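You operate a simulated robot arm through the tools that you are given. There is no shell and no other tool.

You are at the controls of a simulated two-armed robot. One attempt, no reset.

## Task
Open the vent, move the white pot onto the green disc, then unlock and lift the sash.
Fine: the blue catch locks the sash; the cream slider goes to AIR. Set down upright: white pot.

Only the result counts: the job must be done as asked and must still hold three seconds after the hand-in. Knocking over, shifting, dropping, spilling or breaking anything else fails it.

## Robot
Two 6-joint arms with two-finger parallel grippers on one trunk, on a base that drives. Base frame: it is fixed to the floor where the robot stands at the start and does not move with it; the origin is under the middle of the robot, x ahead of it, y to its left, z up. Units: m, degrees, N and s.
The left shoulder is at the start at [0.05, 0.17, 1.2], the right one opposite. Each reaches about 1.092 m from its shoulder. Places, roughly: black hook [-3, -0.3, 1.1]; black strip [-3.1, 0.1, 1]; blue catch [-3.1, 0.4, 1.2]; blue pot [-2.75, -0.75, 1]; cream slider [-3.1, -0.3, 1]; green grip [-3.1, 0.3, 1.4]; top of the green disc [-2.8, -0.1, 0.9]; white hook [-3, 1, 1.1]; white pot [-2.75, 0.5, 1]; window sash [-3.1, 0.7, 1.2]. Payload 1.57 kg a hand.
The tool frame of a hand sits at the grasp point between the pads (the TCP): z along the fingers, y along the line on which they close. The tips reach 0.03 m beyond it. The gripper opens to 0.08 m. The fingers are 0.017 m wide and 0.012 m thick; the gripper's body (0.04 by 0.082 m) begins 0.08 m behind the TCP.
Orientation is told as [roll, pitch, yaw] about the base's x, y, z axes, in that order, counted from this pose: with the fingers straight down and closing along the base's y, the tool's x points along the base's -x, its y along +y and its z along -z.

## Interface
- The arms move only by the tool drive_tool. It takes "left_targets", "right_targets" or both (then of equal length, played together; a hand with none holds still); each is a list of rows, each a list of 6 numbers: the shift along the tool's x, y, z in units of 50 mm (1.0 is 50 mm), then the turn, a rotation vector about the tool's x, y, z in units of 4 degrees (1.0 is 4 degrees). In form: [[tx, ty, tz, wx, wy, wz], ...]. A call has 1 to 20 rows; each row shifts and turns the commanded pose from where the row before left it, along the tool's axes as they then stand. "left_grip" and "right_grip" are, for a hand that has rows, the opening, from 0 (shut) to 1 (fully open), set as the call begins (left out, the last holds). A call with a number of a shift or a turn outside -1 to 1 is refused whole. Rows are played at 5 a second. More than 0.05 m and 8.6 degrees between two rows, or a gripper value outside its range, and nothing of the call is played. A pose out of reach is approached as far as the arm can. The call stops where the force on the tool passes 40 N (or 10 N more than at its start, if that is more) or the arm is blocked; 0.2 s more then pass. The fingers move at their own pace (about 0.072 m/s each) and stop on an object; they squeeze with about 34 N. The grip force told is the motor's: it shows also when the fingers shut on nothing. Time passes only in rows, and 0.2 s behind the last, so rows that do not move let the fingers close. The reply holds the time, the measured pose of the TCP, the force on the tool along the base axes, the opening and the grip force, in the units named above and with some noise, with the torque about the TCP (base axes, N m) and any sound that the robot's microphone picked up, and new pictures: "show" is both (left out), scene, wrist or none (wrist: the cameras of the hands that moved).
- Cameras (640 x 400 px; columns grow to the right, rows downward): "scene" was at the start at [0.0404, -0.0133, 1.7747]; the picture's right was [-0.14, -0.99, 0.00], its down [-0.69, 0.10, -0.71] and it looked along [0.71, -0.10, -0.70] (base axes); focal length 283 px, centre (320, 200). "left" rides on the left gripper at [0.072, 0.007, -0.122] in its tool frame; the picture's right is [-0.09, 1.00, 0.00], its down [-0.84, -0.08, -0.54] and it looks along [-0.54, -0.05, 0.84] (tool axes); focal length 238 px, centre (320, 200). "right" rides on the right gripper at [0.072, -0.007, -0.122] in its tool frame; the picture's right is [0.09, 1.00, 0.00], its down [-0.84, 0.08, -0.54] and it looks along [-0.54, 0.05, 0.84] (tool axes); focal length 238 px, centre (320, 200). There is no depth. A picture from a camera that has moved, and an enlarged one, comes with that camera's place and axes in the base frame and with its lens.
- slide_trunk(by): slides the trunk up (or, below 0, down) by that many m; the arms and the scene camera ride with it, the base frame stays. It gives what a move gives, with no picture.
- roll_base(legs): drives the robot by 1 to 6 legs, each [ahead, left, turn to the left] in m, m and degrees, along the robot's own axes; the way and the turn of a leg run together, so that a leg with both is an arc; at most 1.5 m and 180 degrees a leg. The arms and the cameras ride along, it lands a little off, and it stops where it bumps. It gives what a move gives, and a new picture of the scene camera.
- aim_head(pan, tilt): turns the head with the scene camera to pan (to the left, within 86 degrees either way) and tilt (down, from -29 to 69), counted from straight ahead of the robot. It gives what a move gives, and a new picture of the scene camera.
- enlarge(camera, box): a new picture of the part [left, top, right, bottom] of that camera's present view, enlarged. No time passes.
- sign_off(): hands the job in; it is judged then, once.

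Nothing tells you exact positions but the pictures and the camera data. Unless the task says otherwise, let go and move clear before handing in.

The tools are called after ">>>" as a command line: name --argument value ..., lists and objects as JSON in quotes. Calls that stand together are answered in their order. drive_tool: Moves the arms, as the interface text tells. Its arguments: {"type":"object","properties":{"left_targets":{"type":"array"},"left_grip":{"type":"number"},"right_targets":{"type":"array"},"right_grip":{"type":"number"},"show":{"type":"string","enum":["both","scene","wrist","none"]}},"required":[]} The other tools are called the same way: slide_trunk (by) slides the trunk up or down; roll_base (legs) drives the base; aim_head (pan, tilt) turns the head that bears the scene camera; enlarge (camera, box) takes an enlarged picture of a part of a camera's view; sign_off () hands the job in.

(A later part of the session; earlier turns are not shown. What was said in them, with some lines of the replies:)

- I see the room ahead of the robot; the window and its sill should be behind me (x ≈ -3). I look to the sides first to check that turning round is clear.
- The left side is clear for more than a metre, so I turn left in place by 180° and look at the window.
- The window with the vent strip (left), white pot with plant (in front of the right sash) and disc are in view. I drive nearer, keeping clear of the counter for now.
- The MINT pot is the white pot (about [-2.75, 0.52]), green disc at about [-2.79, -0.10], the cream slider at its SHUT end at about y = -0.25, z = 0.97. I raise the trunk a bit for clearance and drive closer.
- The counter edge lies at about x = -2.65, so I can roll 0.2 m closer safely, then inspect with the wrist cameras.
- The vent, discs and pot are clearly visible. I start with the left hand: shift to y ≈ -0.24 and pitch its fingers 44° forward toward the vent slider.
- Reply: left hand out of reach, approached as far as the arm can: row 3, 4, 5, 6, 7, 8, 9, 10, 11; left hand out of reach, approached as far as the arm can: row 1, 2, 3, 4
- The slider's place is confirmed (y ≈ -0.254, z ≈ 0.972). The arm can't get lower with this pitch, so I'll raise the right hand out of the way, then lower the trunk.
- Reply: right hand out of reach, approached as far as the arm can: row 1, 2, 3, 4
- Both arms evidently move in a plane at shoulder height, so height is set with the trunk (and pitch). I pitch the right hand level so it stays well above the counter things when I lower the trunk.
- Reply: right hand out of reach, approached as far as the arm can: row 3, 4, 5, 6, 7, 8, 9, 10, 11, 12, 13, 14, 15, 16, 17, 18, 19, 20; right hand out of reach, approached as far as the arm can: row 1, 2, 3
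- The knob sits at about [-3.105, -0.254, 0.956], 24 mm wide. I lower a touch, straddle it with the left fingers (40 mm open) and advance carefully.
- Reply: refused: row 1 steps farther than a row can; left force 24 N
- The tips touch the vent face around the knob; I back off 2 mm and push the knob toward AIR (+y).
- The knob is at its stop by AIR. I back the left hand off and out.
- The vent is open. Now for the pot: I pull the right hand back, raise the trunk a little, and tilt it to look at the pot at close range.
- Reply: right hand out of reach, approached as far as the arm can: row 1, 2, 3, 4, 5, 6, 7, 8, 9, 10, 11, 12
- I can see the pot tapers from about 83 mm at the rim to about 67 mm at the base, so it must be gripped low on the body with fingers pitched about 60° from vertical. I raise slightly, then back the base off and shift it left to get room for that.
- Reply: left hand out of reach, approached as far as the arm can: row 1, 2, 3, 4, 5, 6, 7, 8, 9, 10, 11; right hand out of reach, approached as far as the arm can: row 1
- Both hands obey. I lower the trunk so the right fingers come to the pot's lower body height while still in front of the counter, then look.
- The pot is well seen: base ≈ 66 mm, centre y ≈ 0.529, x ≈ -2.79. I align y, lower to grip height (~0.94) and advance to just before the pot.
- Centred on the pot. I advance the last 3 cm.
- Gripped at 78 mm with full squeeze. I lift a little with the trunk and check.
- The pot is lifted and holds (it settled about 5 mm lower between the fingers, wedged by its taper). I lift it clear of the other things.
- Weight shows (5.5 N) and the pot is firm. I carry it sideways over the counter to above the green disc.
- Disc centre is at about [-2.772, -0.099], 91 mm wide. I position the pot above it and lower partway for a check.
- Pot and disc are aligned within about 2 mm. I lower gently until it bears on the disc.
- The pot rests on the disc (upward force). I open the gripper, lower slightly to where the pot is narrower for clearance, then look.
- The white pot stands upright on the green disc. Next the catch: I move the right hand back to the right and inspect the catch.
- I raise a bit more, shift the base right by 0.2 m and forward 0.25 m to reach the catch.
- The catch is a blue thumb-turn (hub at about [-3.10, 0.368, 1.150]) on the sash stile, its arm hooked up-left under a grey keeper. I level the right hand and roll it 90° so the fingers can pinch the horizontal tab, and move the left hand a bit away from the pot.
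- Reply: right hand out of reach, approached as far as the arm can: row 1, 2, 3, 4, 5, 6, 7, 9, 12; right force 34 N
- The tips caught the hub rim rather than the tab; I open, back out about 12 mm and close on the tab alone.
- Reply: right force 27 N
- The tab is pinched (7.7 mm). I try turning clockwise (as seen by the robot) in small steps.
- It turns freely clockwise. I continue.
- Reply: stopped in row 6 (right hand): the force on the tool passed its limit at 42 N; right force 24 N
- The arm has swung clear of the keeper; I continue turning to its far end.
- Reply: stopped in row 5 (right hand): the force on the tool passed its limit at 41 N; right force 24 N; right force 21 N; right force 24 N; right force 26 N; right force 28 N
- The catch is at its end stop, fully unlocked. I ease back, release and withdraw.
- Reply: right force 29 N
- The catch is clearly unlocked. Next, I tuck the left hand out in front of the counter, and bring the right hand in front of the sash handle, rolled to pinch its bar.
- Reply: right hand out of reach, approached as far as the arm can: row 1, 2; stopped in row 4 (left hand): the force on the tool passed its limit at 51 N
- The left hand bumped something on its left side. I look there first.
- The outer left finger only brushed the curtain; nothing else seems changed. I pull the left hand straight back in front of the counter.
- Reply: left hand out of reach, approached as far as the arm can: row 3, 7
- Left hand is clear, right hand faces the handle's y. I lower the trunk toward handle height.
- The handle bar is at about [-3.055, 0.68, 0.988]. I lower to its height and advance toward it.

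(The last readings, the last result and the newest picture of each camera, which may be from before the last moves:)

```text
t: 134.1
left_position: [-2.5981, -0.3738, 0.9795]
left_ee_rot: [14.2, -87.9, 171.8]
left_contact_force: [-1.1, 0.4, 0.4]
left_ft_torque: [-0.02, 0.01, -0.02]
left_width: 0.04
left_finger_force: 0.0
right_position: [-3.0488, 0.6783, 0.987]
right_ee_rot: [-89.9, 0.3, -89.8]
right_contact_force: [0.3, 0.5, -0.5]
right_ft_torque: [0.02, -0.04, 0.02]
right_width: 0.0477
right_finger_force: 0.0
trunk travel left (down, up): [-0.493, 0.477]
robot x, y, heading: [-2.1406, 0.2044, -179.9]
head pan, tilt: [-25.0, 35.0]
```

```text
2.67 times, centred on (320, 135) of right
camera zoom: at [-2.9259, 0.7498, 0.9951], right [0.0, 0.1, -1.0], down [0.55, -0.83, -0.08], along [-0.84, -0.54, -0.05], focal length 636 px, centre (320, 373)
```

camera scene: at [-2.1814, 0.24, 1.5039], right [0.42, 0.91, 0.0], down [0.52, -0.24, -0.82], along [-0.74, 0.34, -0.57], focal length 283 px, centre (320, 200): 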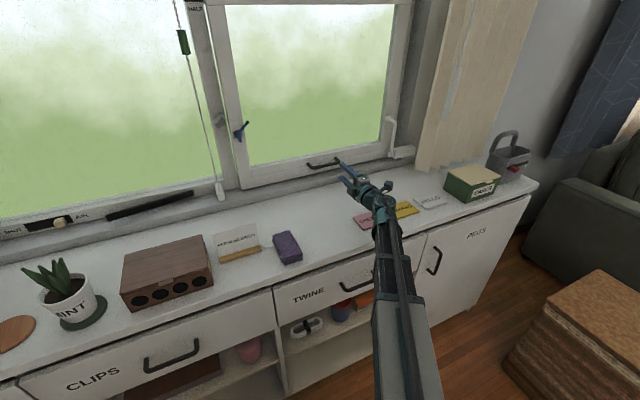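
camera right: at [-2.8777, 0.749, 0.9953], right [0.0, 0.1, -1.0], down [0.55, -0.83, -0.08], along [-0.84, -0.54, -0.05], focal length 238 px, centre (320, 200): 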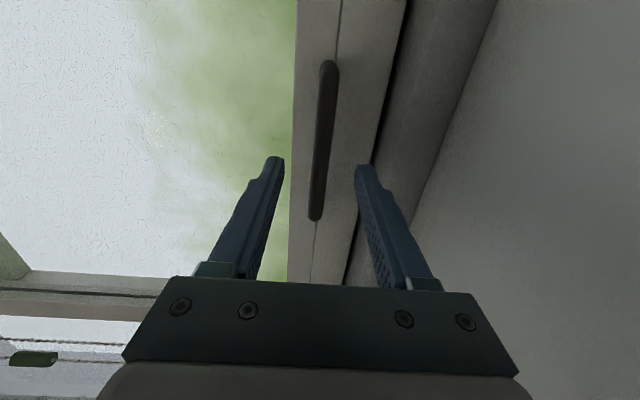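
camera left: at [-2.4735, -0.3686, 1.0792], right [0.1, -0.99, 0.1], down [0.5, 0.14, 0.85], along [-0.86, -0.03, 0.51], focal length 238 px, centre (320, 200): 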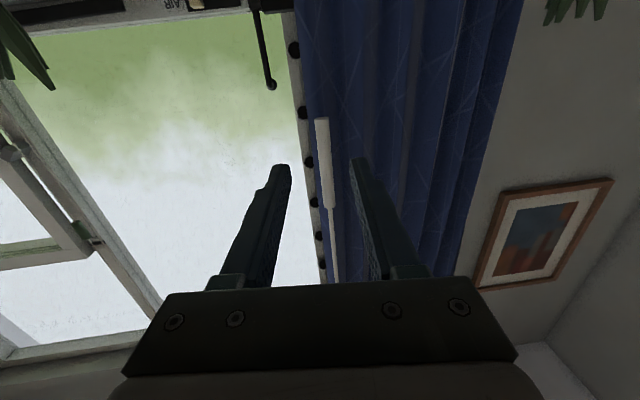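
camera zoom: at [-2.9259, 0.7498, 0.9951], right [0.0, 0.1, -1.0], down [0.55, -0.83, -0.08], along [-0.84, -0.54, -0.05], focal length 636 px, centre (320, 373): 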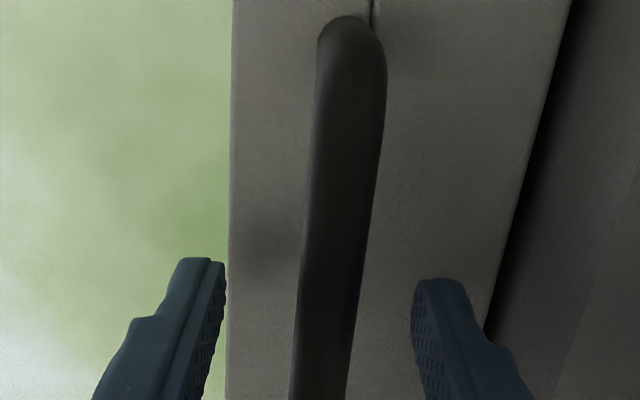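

>>> drive_tool --right_targets '[[0, 0, 0, 0, 0, 0], [0, 0, 0, 0, 0, 0], [0, 0, 0, 0, 0, 0], [0, 0, 0, 0, 0, 0]]' --right_grip 0 --show "wrist"

```text
t: 135.1
left_position: [-2.5985, -0.3727, 0.9805]
left_ee_rot: [14.3, -88.0, 171.6]
left_contact_force: [-0.5, 0.6, 0.9]
left_ft_torque: [0.0, -0.01, 0.0]
left_width: 0.0403
left_finger_force: 0.2
right_position: [-3.0463, 0.678, 0.9867]
right_ee_rot: [-89.9, 0.3, -89.6]
right_contact_force: [3.8, -1.8, -6.7]
right_ft_torque: [-0.23, -0.09, -0.05]
right_width: 0.0139
right_finger_force: 29.8
trunk travel left (down, up): [-0.493, 0.477]
robot x, y, heading: [-2.1407, 0.205, -180.1]
head pan, tilt: [-25.0, 35.0]
camera right: at [-2.9256, 0.7495, 0.9948], right [0.0, 0.1, -1.0], down [0.55, -0.83, -0.08], along [-0.84, -0.54, -0.05], focal length 238 px, centre (320, 200)
```

right: 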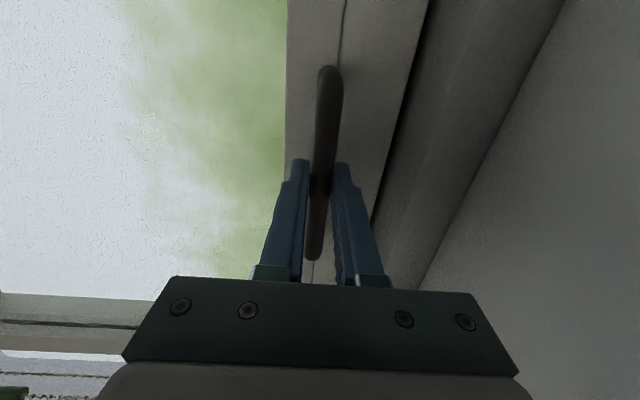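

The bar is gripped firmly. I begin the lift with the trunk, a small step first.

>>> slide_trunk --by 0.04

>>> aim_head --pan -20 --tilt 20

```text
t: 135.9
left_position: [-2.599, -0.3739, 1.0194]
left_ee_rot: [13.9, -87.9, 172.1]
left_contact_force: [-0.1, 0.1, 0.3]
left_ft_torque: [-0.02, -0.01, 0.03]
left_width: 0.0401
left_finger_force: 0.2
right_position: [-3.0468, 0.6778, 1.0289]
right_ee_rot: [-90.0, 0.4, -89.7]
right_contact_force: [-1.2, -0.4, 6.3]
right_ft_torque: [-0.1, 0.1, 0.49]
right_width: 0.0138
right_finger_force: 30.1
trunk travel left (down, up): [-0.533, 0.437]
robot x, y, heading: [-2.1446, 0.2054, -179.8]
head pan, tilt: [-25.0, 35.0]
```

```text
t: 136.7
left_position: [-2.5993, -0.3747, 1.0199]
left_ee_rot: [13.9, -88.0, 172.1]
left_contact_force: [0.7, 0.4, 0.0]
left_ft_torque: [0.02, 0.04, 0.04]
left_width: 0.0401
left_finger_force: 0.0
right_position: [-3.0471, 0.6778, 1.0284]
right_ee_rot: [-90.0, 0.4, -89.7]
right_contact_force: [-4.3, 0.9, 5.8]
right_ft_torque: [-0.25, 0.07, 0.23]
right_width: 0.0139
right_finger_force: 30.0
trunk travel left (down, up): [-0.533, 0.437]
robot x, y, heading: [-2.1401, 0.2101, -180.0]
head pan, tilt: [-20.0, 20.0]
camera scene: at [-2.189, 0.2346, 1.5307], right [0.34, 0.94, 0.0], down [0.32, -0.12, -0.94], along [-0.88, 0.32, -0.34], focal length 283 px, centre (320, 200)
```

scene: 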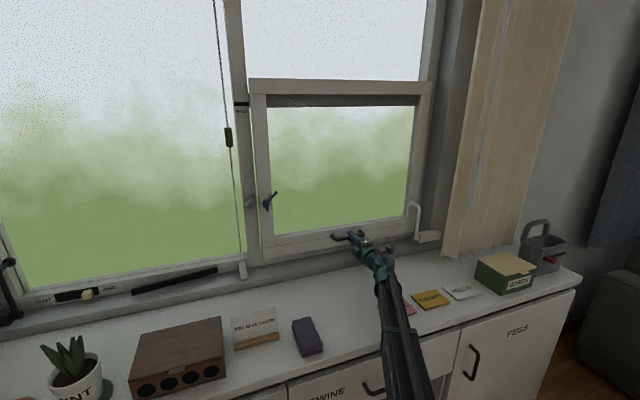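

The sash is rising freely. I continue lifting.

>>> slide_trunk --by 0.12

>>> slide_trunk --by 0.12

>>> aim_head --pan -20 --tilt 15

```text
t: 138.2
left_position: [-2.5988, -0.3738, 1.1403]
left_ee_rot: [14.0, -87.9, 172.0]
left_contact_force: [-0.5, 0.6, -0.5]
left_ft_torque: [0.02, 0.03, 0.01]
left_width: 0.0399
left_finger_force: 0.0
right_position: [-3.0469, 0.677, 1.1485]
right_ee_rot: [-90.0, 0.4, -89.7]
right_contact_force: [-1.4, 0.3, 4.0]
right_ft_torque: [-0.14, 0.03, 0.49]
right_width: 0.0137
right_finger_force: 30.5
trunk travel left (down, up): [-0.653, 0.317]
robot x, y, heading: [-2.1406, 0.2069, -179.9]
head pan, tilt: [-20.0, 20.0]
```

```text
t: 139.3
left_position: [-2.6003, -0.3723, 1.241]
left_ee_rot: [15.0, -87.8, 171.0]
left_contact_force: [-0.4, 0.1, -0.3]
left_ft_torque: [-0.03, 0.07, 0.01]
left_width: 0.0401
left_finger_force: 0.1
right_position: [-3.0473, 0.6787, 1.2446]
right_ee_rot: [-89.6, 0.9, -89.5]
right_contact_force: [9.3, -1.8, -32.8]
right_ft_torque: [-0.39, -0.26, 0.83]
right_width: 0.014
right_finger_force: 30.1
trunk travel left (down, up): [-0.754, 0.216]
robot x, y, heading: [-2.1395, 0.2034, -180.0]
head pan, tilt: [-20.0, 20.0]
stopped: the force on the tool passed its limit at 81 N (the readings are from after the stop); the commanded pose is now the measured one
```

```text
t: 140.0
left_position: [-2.5998, -0.3737, 1.2406]
left_ee_rot: [15.3, -87.7, 170.7]
left_contact_force: [0.7, -0.8, -0.6]
left_ft_torque: [0.0, -0.01, -0.01]
left_width: 0.0401
left_finger_force: 0.1
right_position: [-3.0471, 0.6781, 1.2441]
right_ee_rot: [-89.6, 0.9, -89.6]
right_contact_force: [17.0, -6.8, -40.2]
right_ft_torque: [-0.38, -0.32, 0.32]
right_width: 0.0137
right_finger_force: 30.2
trunk travel left (down, up): [-0.754, 0.216]
robot x, y, heading: [-2.1409, 0.2026, -180.0]
head pan, tilt: [-20.0, 15.0]
camera scene: at [-2.1918, 0.2365, 1.7594], right [0.34, 0.94, 0.0], down [0.25, -0.09, -0.97], along [-0.91, 0.33, -0.26], focal length 283 px, centre (320, 200)
```

scene: 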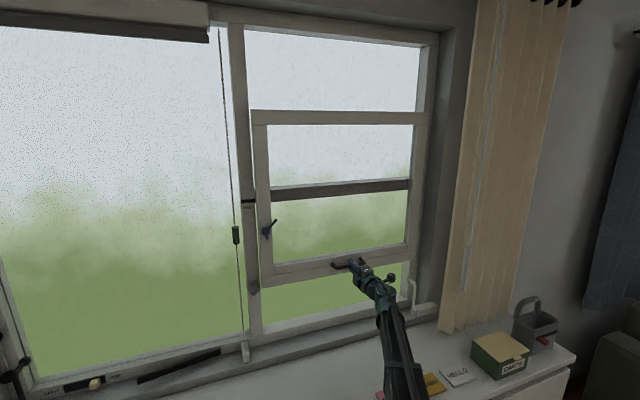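

>>> enlarge --camera "scene" --box '[220, 90, 440, 330]'

>>> slide_trunk --by -0.004

```text
1.67 times, centred on (330, 210) of scene
camera zoom: at [-2.1918, 0.2365, 1.7594], right [0.34, 0.94, 0.0], down [0.25, -0.09, -0.97], along [-0.91, 0.33, -0.26], focal length 472 px, centre (303, 183)
```

zoom: 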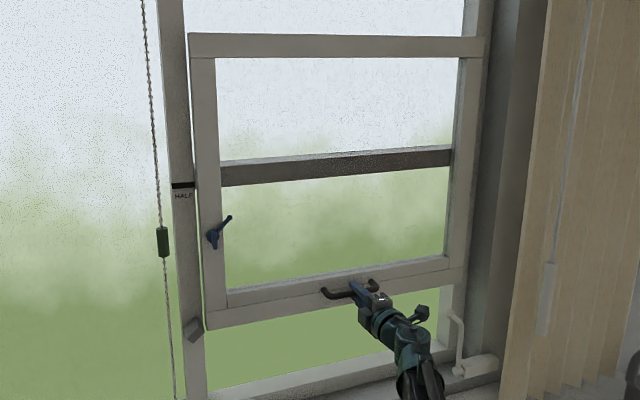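

```text
t: 140.5
left_position: [-2.5983, -0.3742, 1.2379]
left_ee_rot: [13.9, -88.0, 172.1]
left_contact_force: [-0.5, 0.2, -0.1]
left_ft_torque: [-0.01, 0.0, 0.02]
left_width: 0.0401
left_finger_force: 0.1
right_position: [-3.0465, 0.6779, 1.2443]
right_ee_rot: [-89.8, 0.7, -89.7]
right_contact_force: [-2.9, -0.9, 5.2]
right_ft_torque: [-0.51, 0.16, 0.27]
right_width: 0.0139
right_finger_force: 29.8
trunk travel left (down, up): [-0.75, 0.22]
robot x, y, heading: [-2.1405, 0.2069, -179.8]
head pan, tilt: [-20.0, 15.0]
```

The sash is up about 26 cm, at its stop, and the force is relieved. I release the handle and see whether the sash stays.

>>> drive_tool --right_targets '[[0, 0, 0, 0, 0, 0], [0, 0, 0, 0, 0, 0], [0, 0, 0, 0, 0, 0], [0, 0, 0, 0, 0, 0]]' --right_grip 0.55 --show "wrist"

```text
t: 141.5
left_position: [-2.5974, -0.3728, 1.2366]
left_ee_rot: [14.1, -87.9, 171.9]
left_contact_force: [0.0, -0.2, 0.1]
left_ft_torque: [0.0, -0.01, -0.03]
left_width: 0.0399
left_finger_force: 0.0
right_position: [-3.0453, 0.6776, 1.2433]
right_ee_rot: [-89.7, 0.8, -89.6]
right_contact_force: [0.5, -0.5, -1.4]
right_ft_torque: [0.0, 0.01, -0.03]
right_width: 0.0441
right_finger_force: 0.1
trunk travel left (down, up): [-0.75, 0.22]
robot x, y, heading: [-2.1429, 0.2055, -180.0]
head pan, tilt: [-20.0, 15.0]
camera right: at [-2.9247, 0.7489, 1.2523], right [0.0, 0.11, -0.99], down [0.55, -0.83, -0.09], along [-0.84, -0.54, -0.06], focal length 238 px, centre (320, 200)
```

right: 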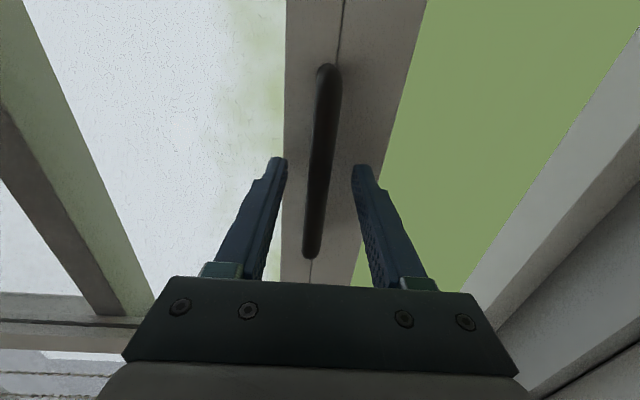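

It stays put with the fingers open. I withdraw the right hand and check everything.

>>> drive_tool --right_targets '[[0, 0, -0.4, 0, 0, 0], [0, 0, -0.8, 0, 0, 0], [0, 0, -0.8, 0, 0, 0], [0, 0, -0.8, 0, 0, 0], [0, 0, -0.8, 0, 0, 0]]' --show "none"

>>> roll_base --legs '[[-0.35, 0, 0]]'

>>> aim_head --pan 0 --tilt 25

>>> enlarge --camera "scene" --box '[120, 40, 520, 300]'

```text
t: 142.7
left_position: [-2.5972, -0.3734, 1.2382]
left_ee_rot: [14.1, -87.9, 171.9]
left_contact_force: [0.7, -0.4, 0.0]
left_ft_torque: [0.02, 0.02, 0.0]
left_width: 0.0403
left_finger_force: 0.1
right_position: [-2.8675, 0.6786, 1.2443]
right_ee_rot: [-89.7, 0.7, -89.7]
right_contact_force: [-0.4, 0.6, 0.6]
right_ft_torque: [0.02, 0.0, -0.02]
right_width: 0.044
right_finger_force: 0.2
trunk travel left (down, up): [-0.75, 0.22]
robot x, y, heading: [-2.1398, 0.2064, -180.0]
head pan, tilt: [-20.0, 15.0]
```

```text
t: 144.9
left_position: [-2.254, -0.3751, 1.2375]
left_ee_rot: [14.3, -88.0, 171.8]
left_contact_force: [0.1, -0.1, -0.2]
left_ft_torque: [-0.02, 0.01, -0.01]
left_width: 0.0401
left_finger_force: 0.1
right_position: [-2.5243, 0.6794, 1.2447]
right_ee_rot: [-89.7, 0.8, -89.7]
right_contact_force: [0.5, 1.2, -0.1]
right_ft_torque: [-0.01, 0.0, -0.01]
right_width: 0.0439
right_finger_force: 0.0
trunk travel left (down, up): [-0.75, 0.22]
robot x, y, heading: [-1.798, 0.2038, -179.9]
head pan, tilt: [-20.0, 15.0]
camera scene: at [-1.8447, 0.2351, 1.7559], right [0.34, 0.94, 0.0], down [0.24, -0.09, -0.97], along [-0.91, 0.33, -0.26], focal length 283 px, centre (320, 200)
```

scene: 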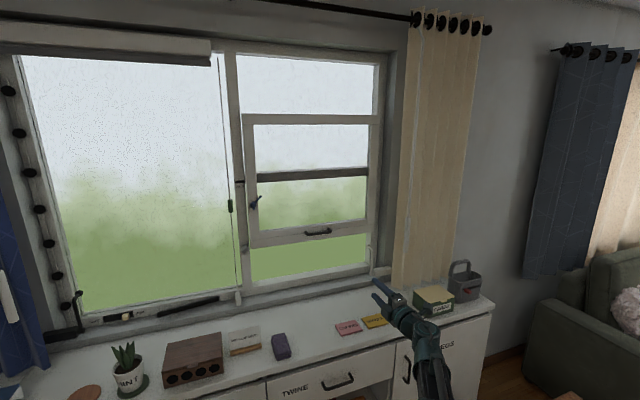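

```text
t: 145.8
left_position: [-2.254, -0.3745, 1.236]
left_ee_rot: [14.1, -87.9, 172.1]
left_contact_force: [0.5, 0.1, -0.4]
left_ft_torque: [0.01, -0.02, -0.02]
left_width: 0.0401
left_finger_force: 0.1
right_position: [-2.5258, 0.6795, 1.2433]
right_ee_rot: [-89.7, 0.7, -89.8]
right_contact_force: [0.1, 1.3, 0.2]
right_ft_torque: [0.01, 0.01, -0.02]
right_width: 0.0439
right_finger_force: 0.1
trunk travel left (down, up): [-0.75, 0.22]
robot x, y, heading: [-1.7968, 0.2034, -179.6]
head pan, tilt: [0.0, 25.0]
camera scene: at [-1.85, 0.2032, 1.7396], right [0.0, 1.0, 0.0], down [0.42, 0.0, -0.91], along [-0.91, 0.0, -0.42], focal length 283 px, centre (320, 200)
```

scene: 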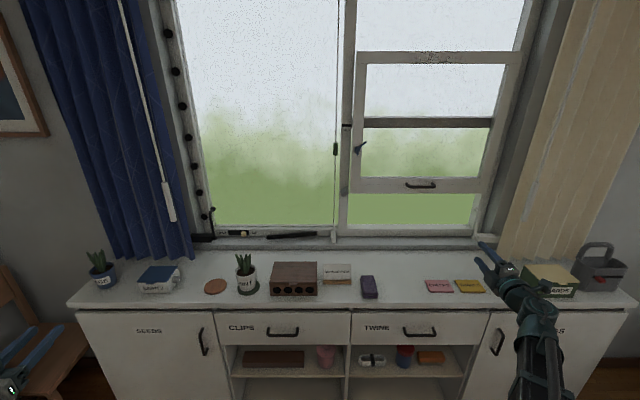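

```text
1.54 times, centred on (320, 170) of scene
camera zoom: at [-1.85, 0.2032, 1.7396], right [0.0, 1.0, 0.0], down [0.42, 0.0, -0.91], along [-0.91, 0.0, -0.42], focal length 435 px, centre (320, 246)
```

zoom: 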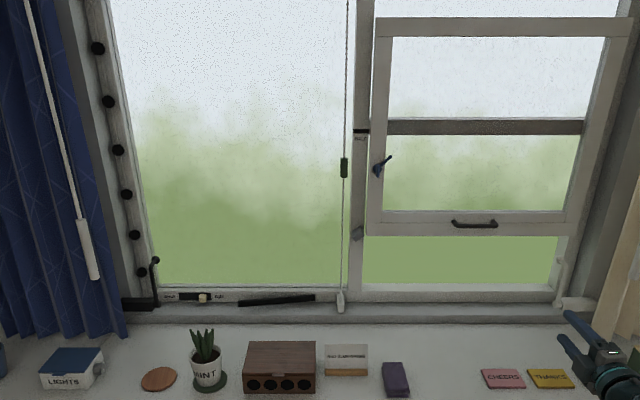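

>>> enlarge --camera "scene" --box '[180, 210, 340, 310]'

>>> enlarge --camera "scene" --box '[330, 30, 530, 230]'

```text
4.00 times, centred on (260, 260) of scene
camera zoom: at [-1.85, 0.2032, 1.7396], right [0.0, 1.0, 0.0], down [0.42, 0.0, -0.91], along [-0.91, 0.0, -0.42], focal length 1132 px, centre (560, -40)
```

zoom: 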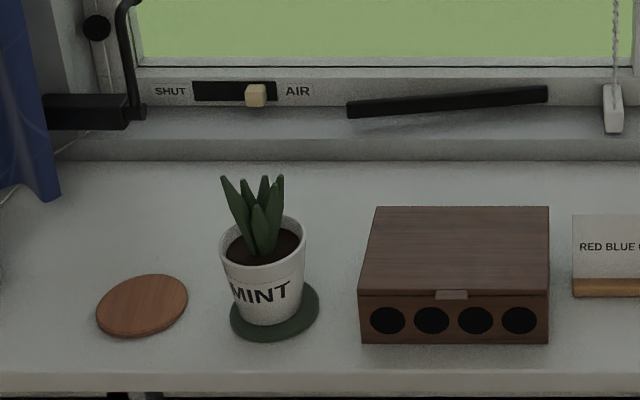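

```text
2.00 times, centred on (430, 130) of scene
camera zoom: at [-1.85, 0.2032, 1.7396], right [0.0, 1.0, 0.0], down [0.42, 0.0, -0.91], along [-0.91, 0.0, -0.42], focal length 566 px, centre (100, 340)
```

zoom: 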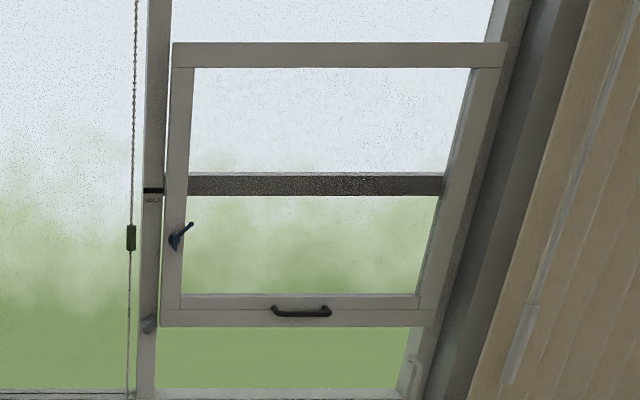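

The vent slider is at AIR, and the MINT pot stands upright on the green disc. The catch is unlocked, and the sash is raised and has stayed up since I let go. Both hands are clear, so I'm handing in.

>>> sign_off

```text
The job is handed in.
```

I finished all three parts of the job and handed it in; I don't have the judge's result yet.

- **Vent:** the cream slider is at its stop by AIR.
- **White pot:** the MINT pot stands upright, fully on the green disc.
- **Sash:** the blue catch is turned to its unlocked stop. The sash is up about 26 cm, where it met a hard stop, and it stayed up after I let go.

While I was moving the left hand aside, it met resistance (about 50 N) against what looked like the blue curtain or the blind's white wand. In the pictures before and after, the wand's position matched. The purple block, the only counter item I measured, was where it had been, and nothing else looked disturbed. Both hands were open and clear of everything when I handed in.
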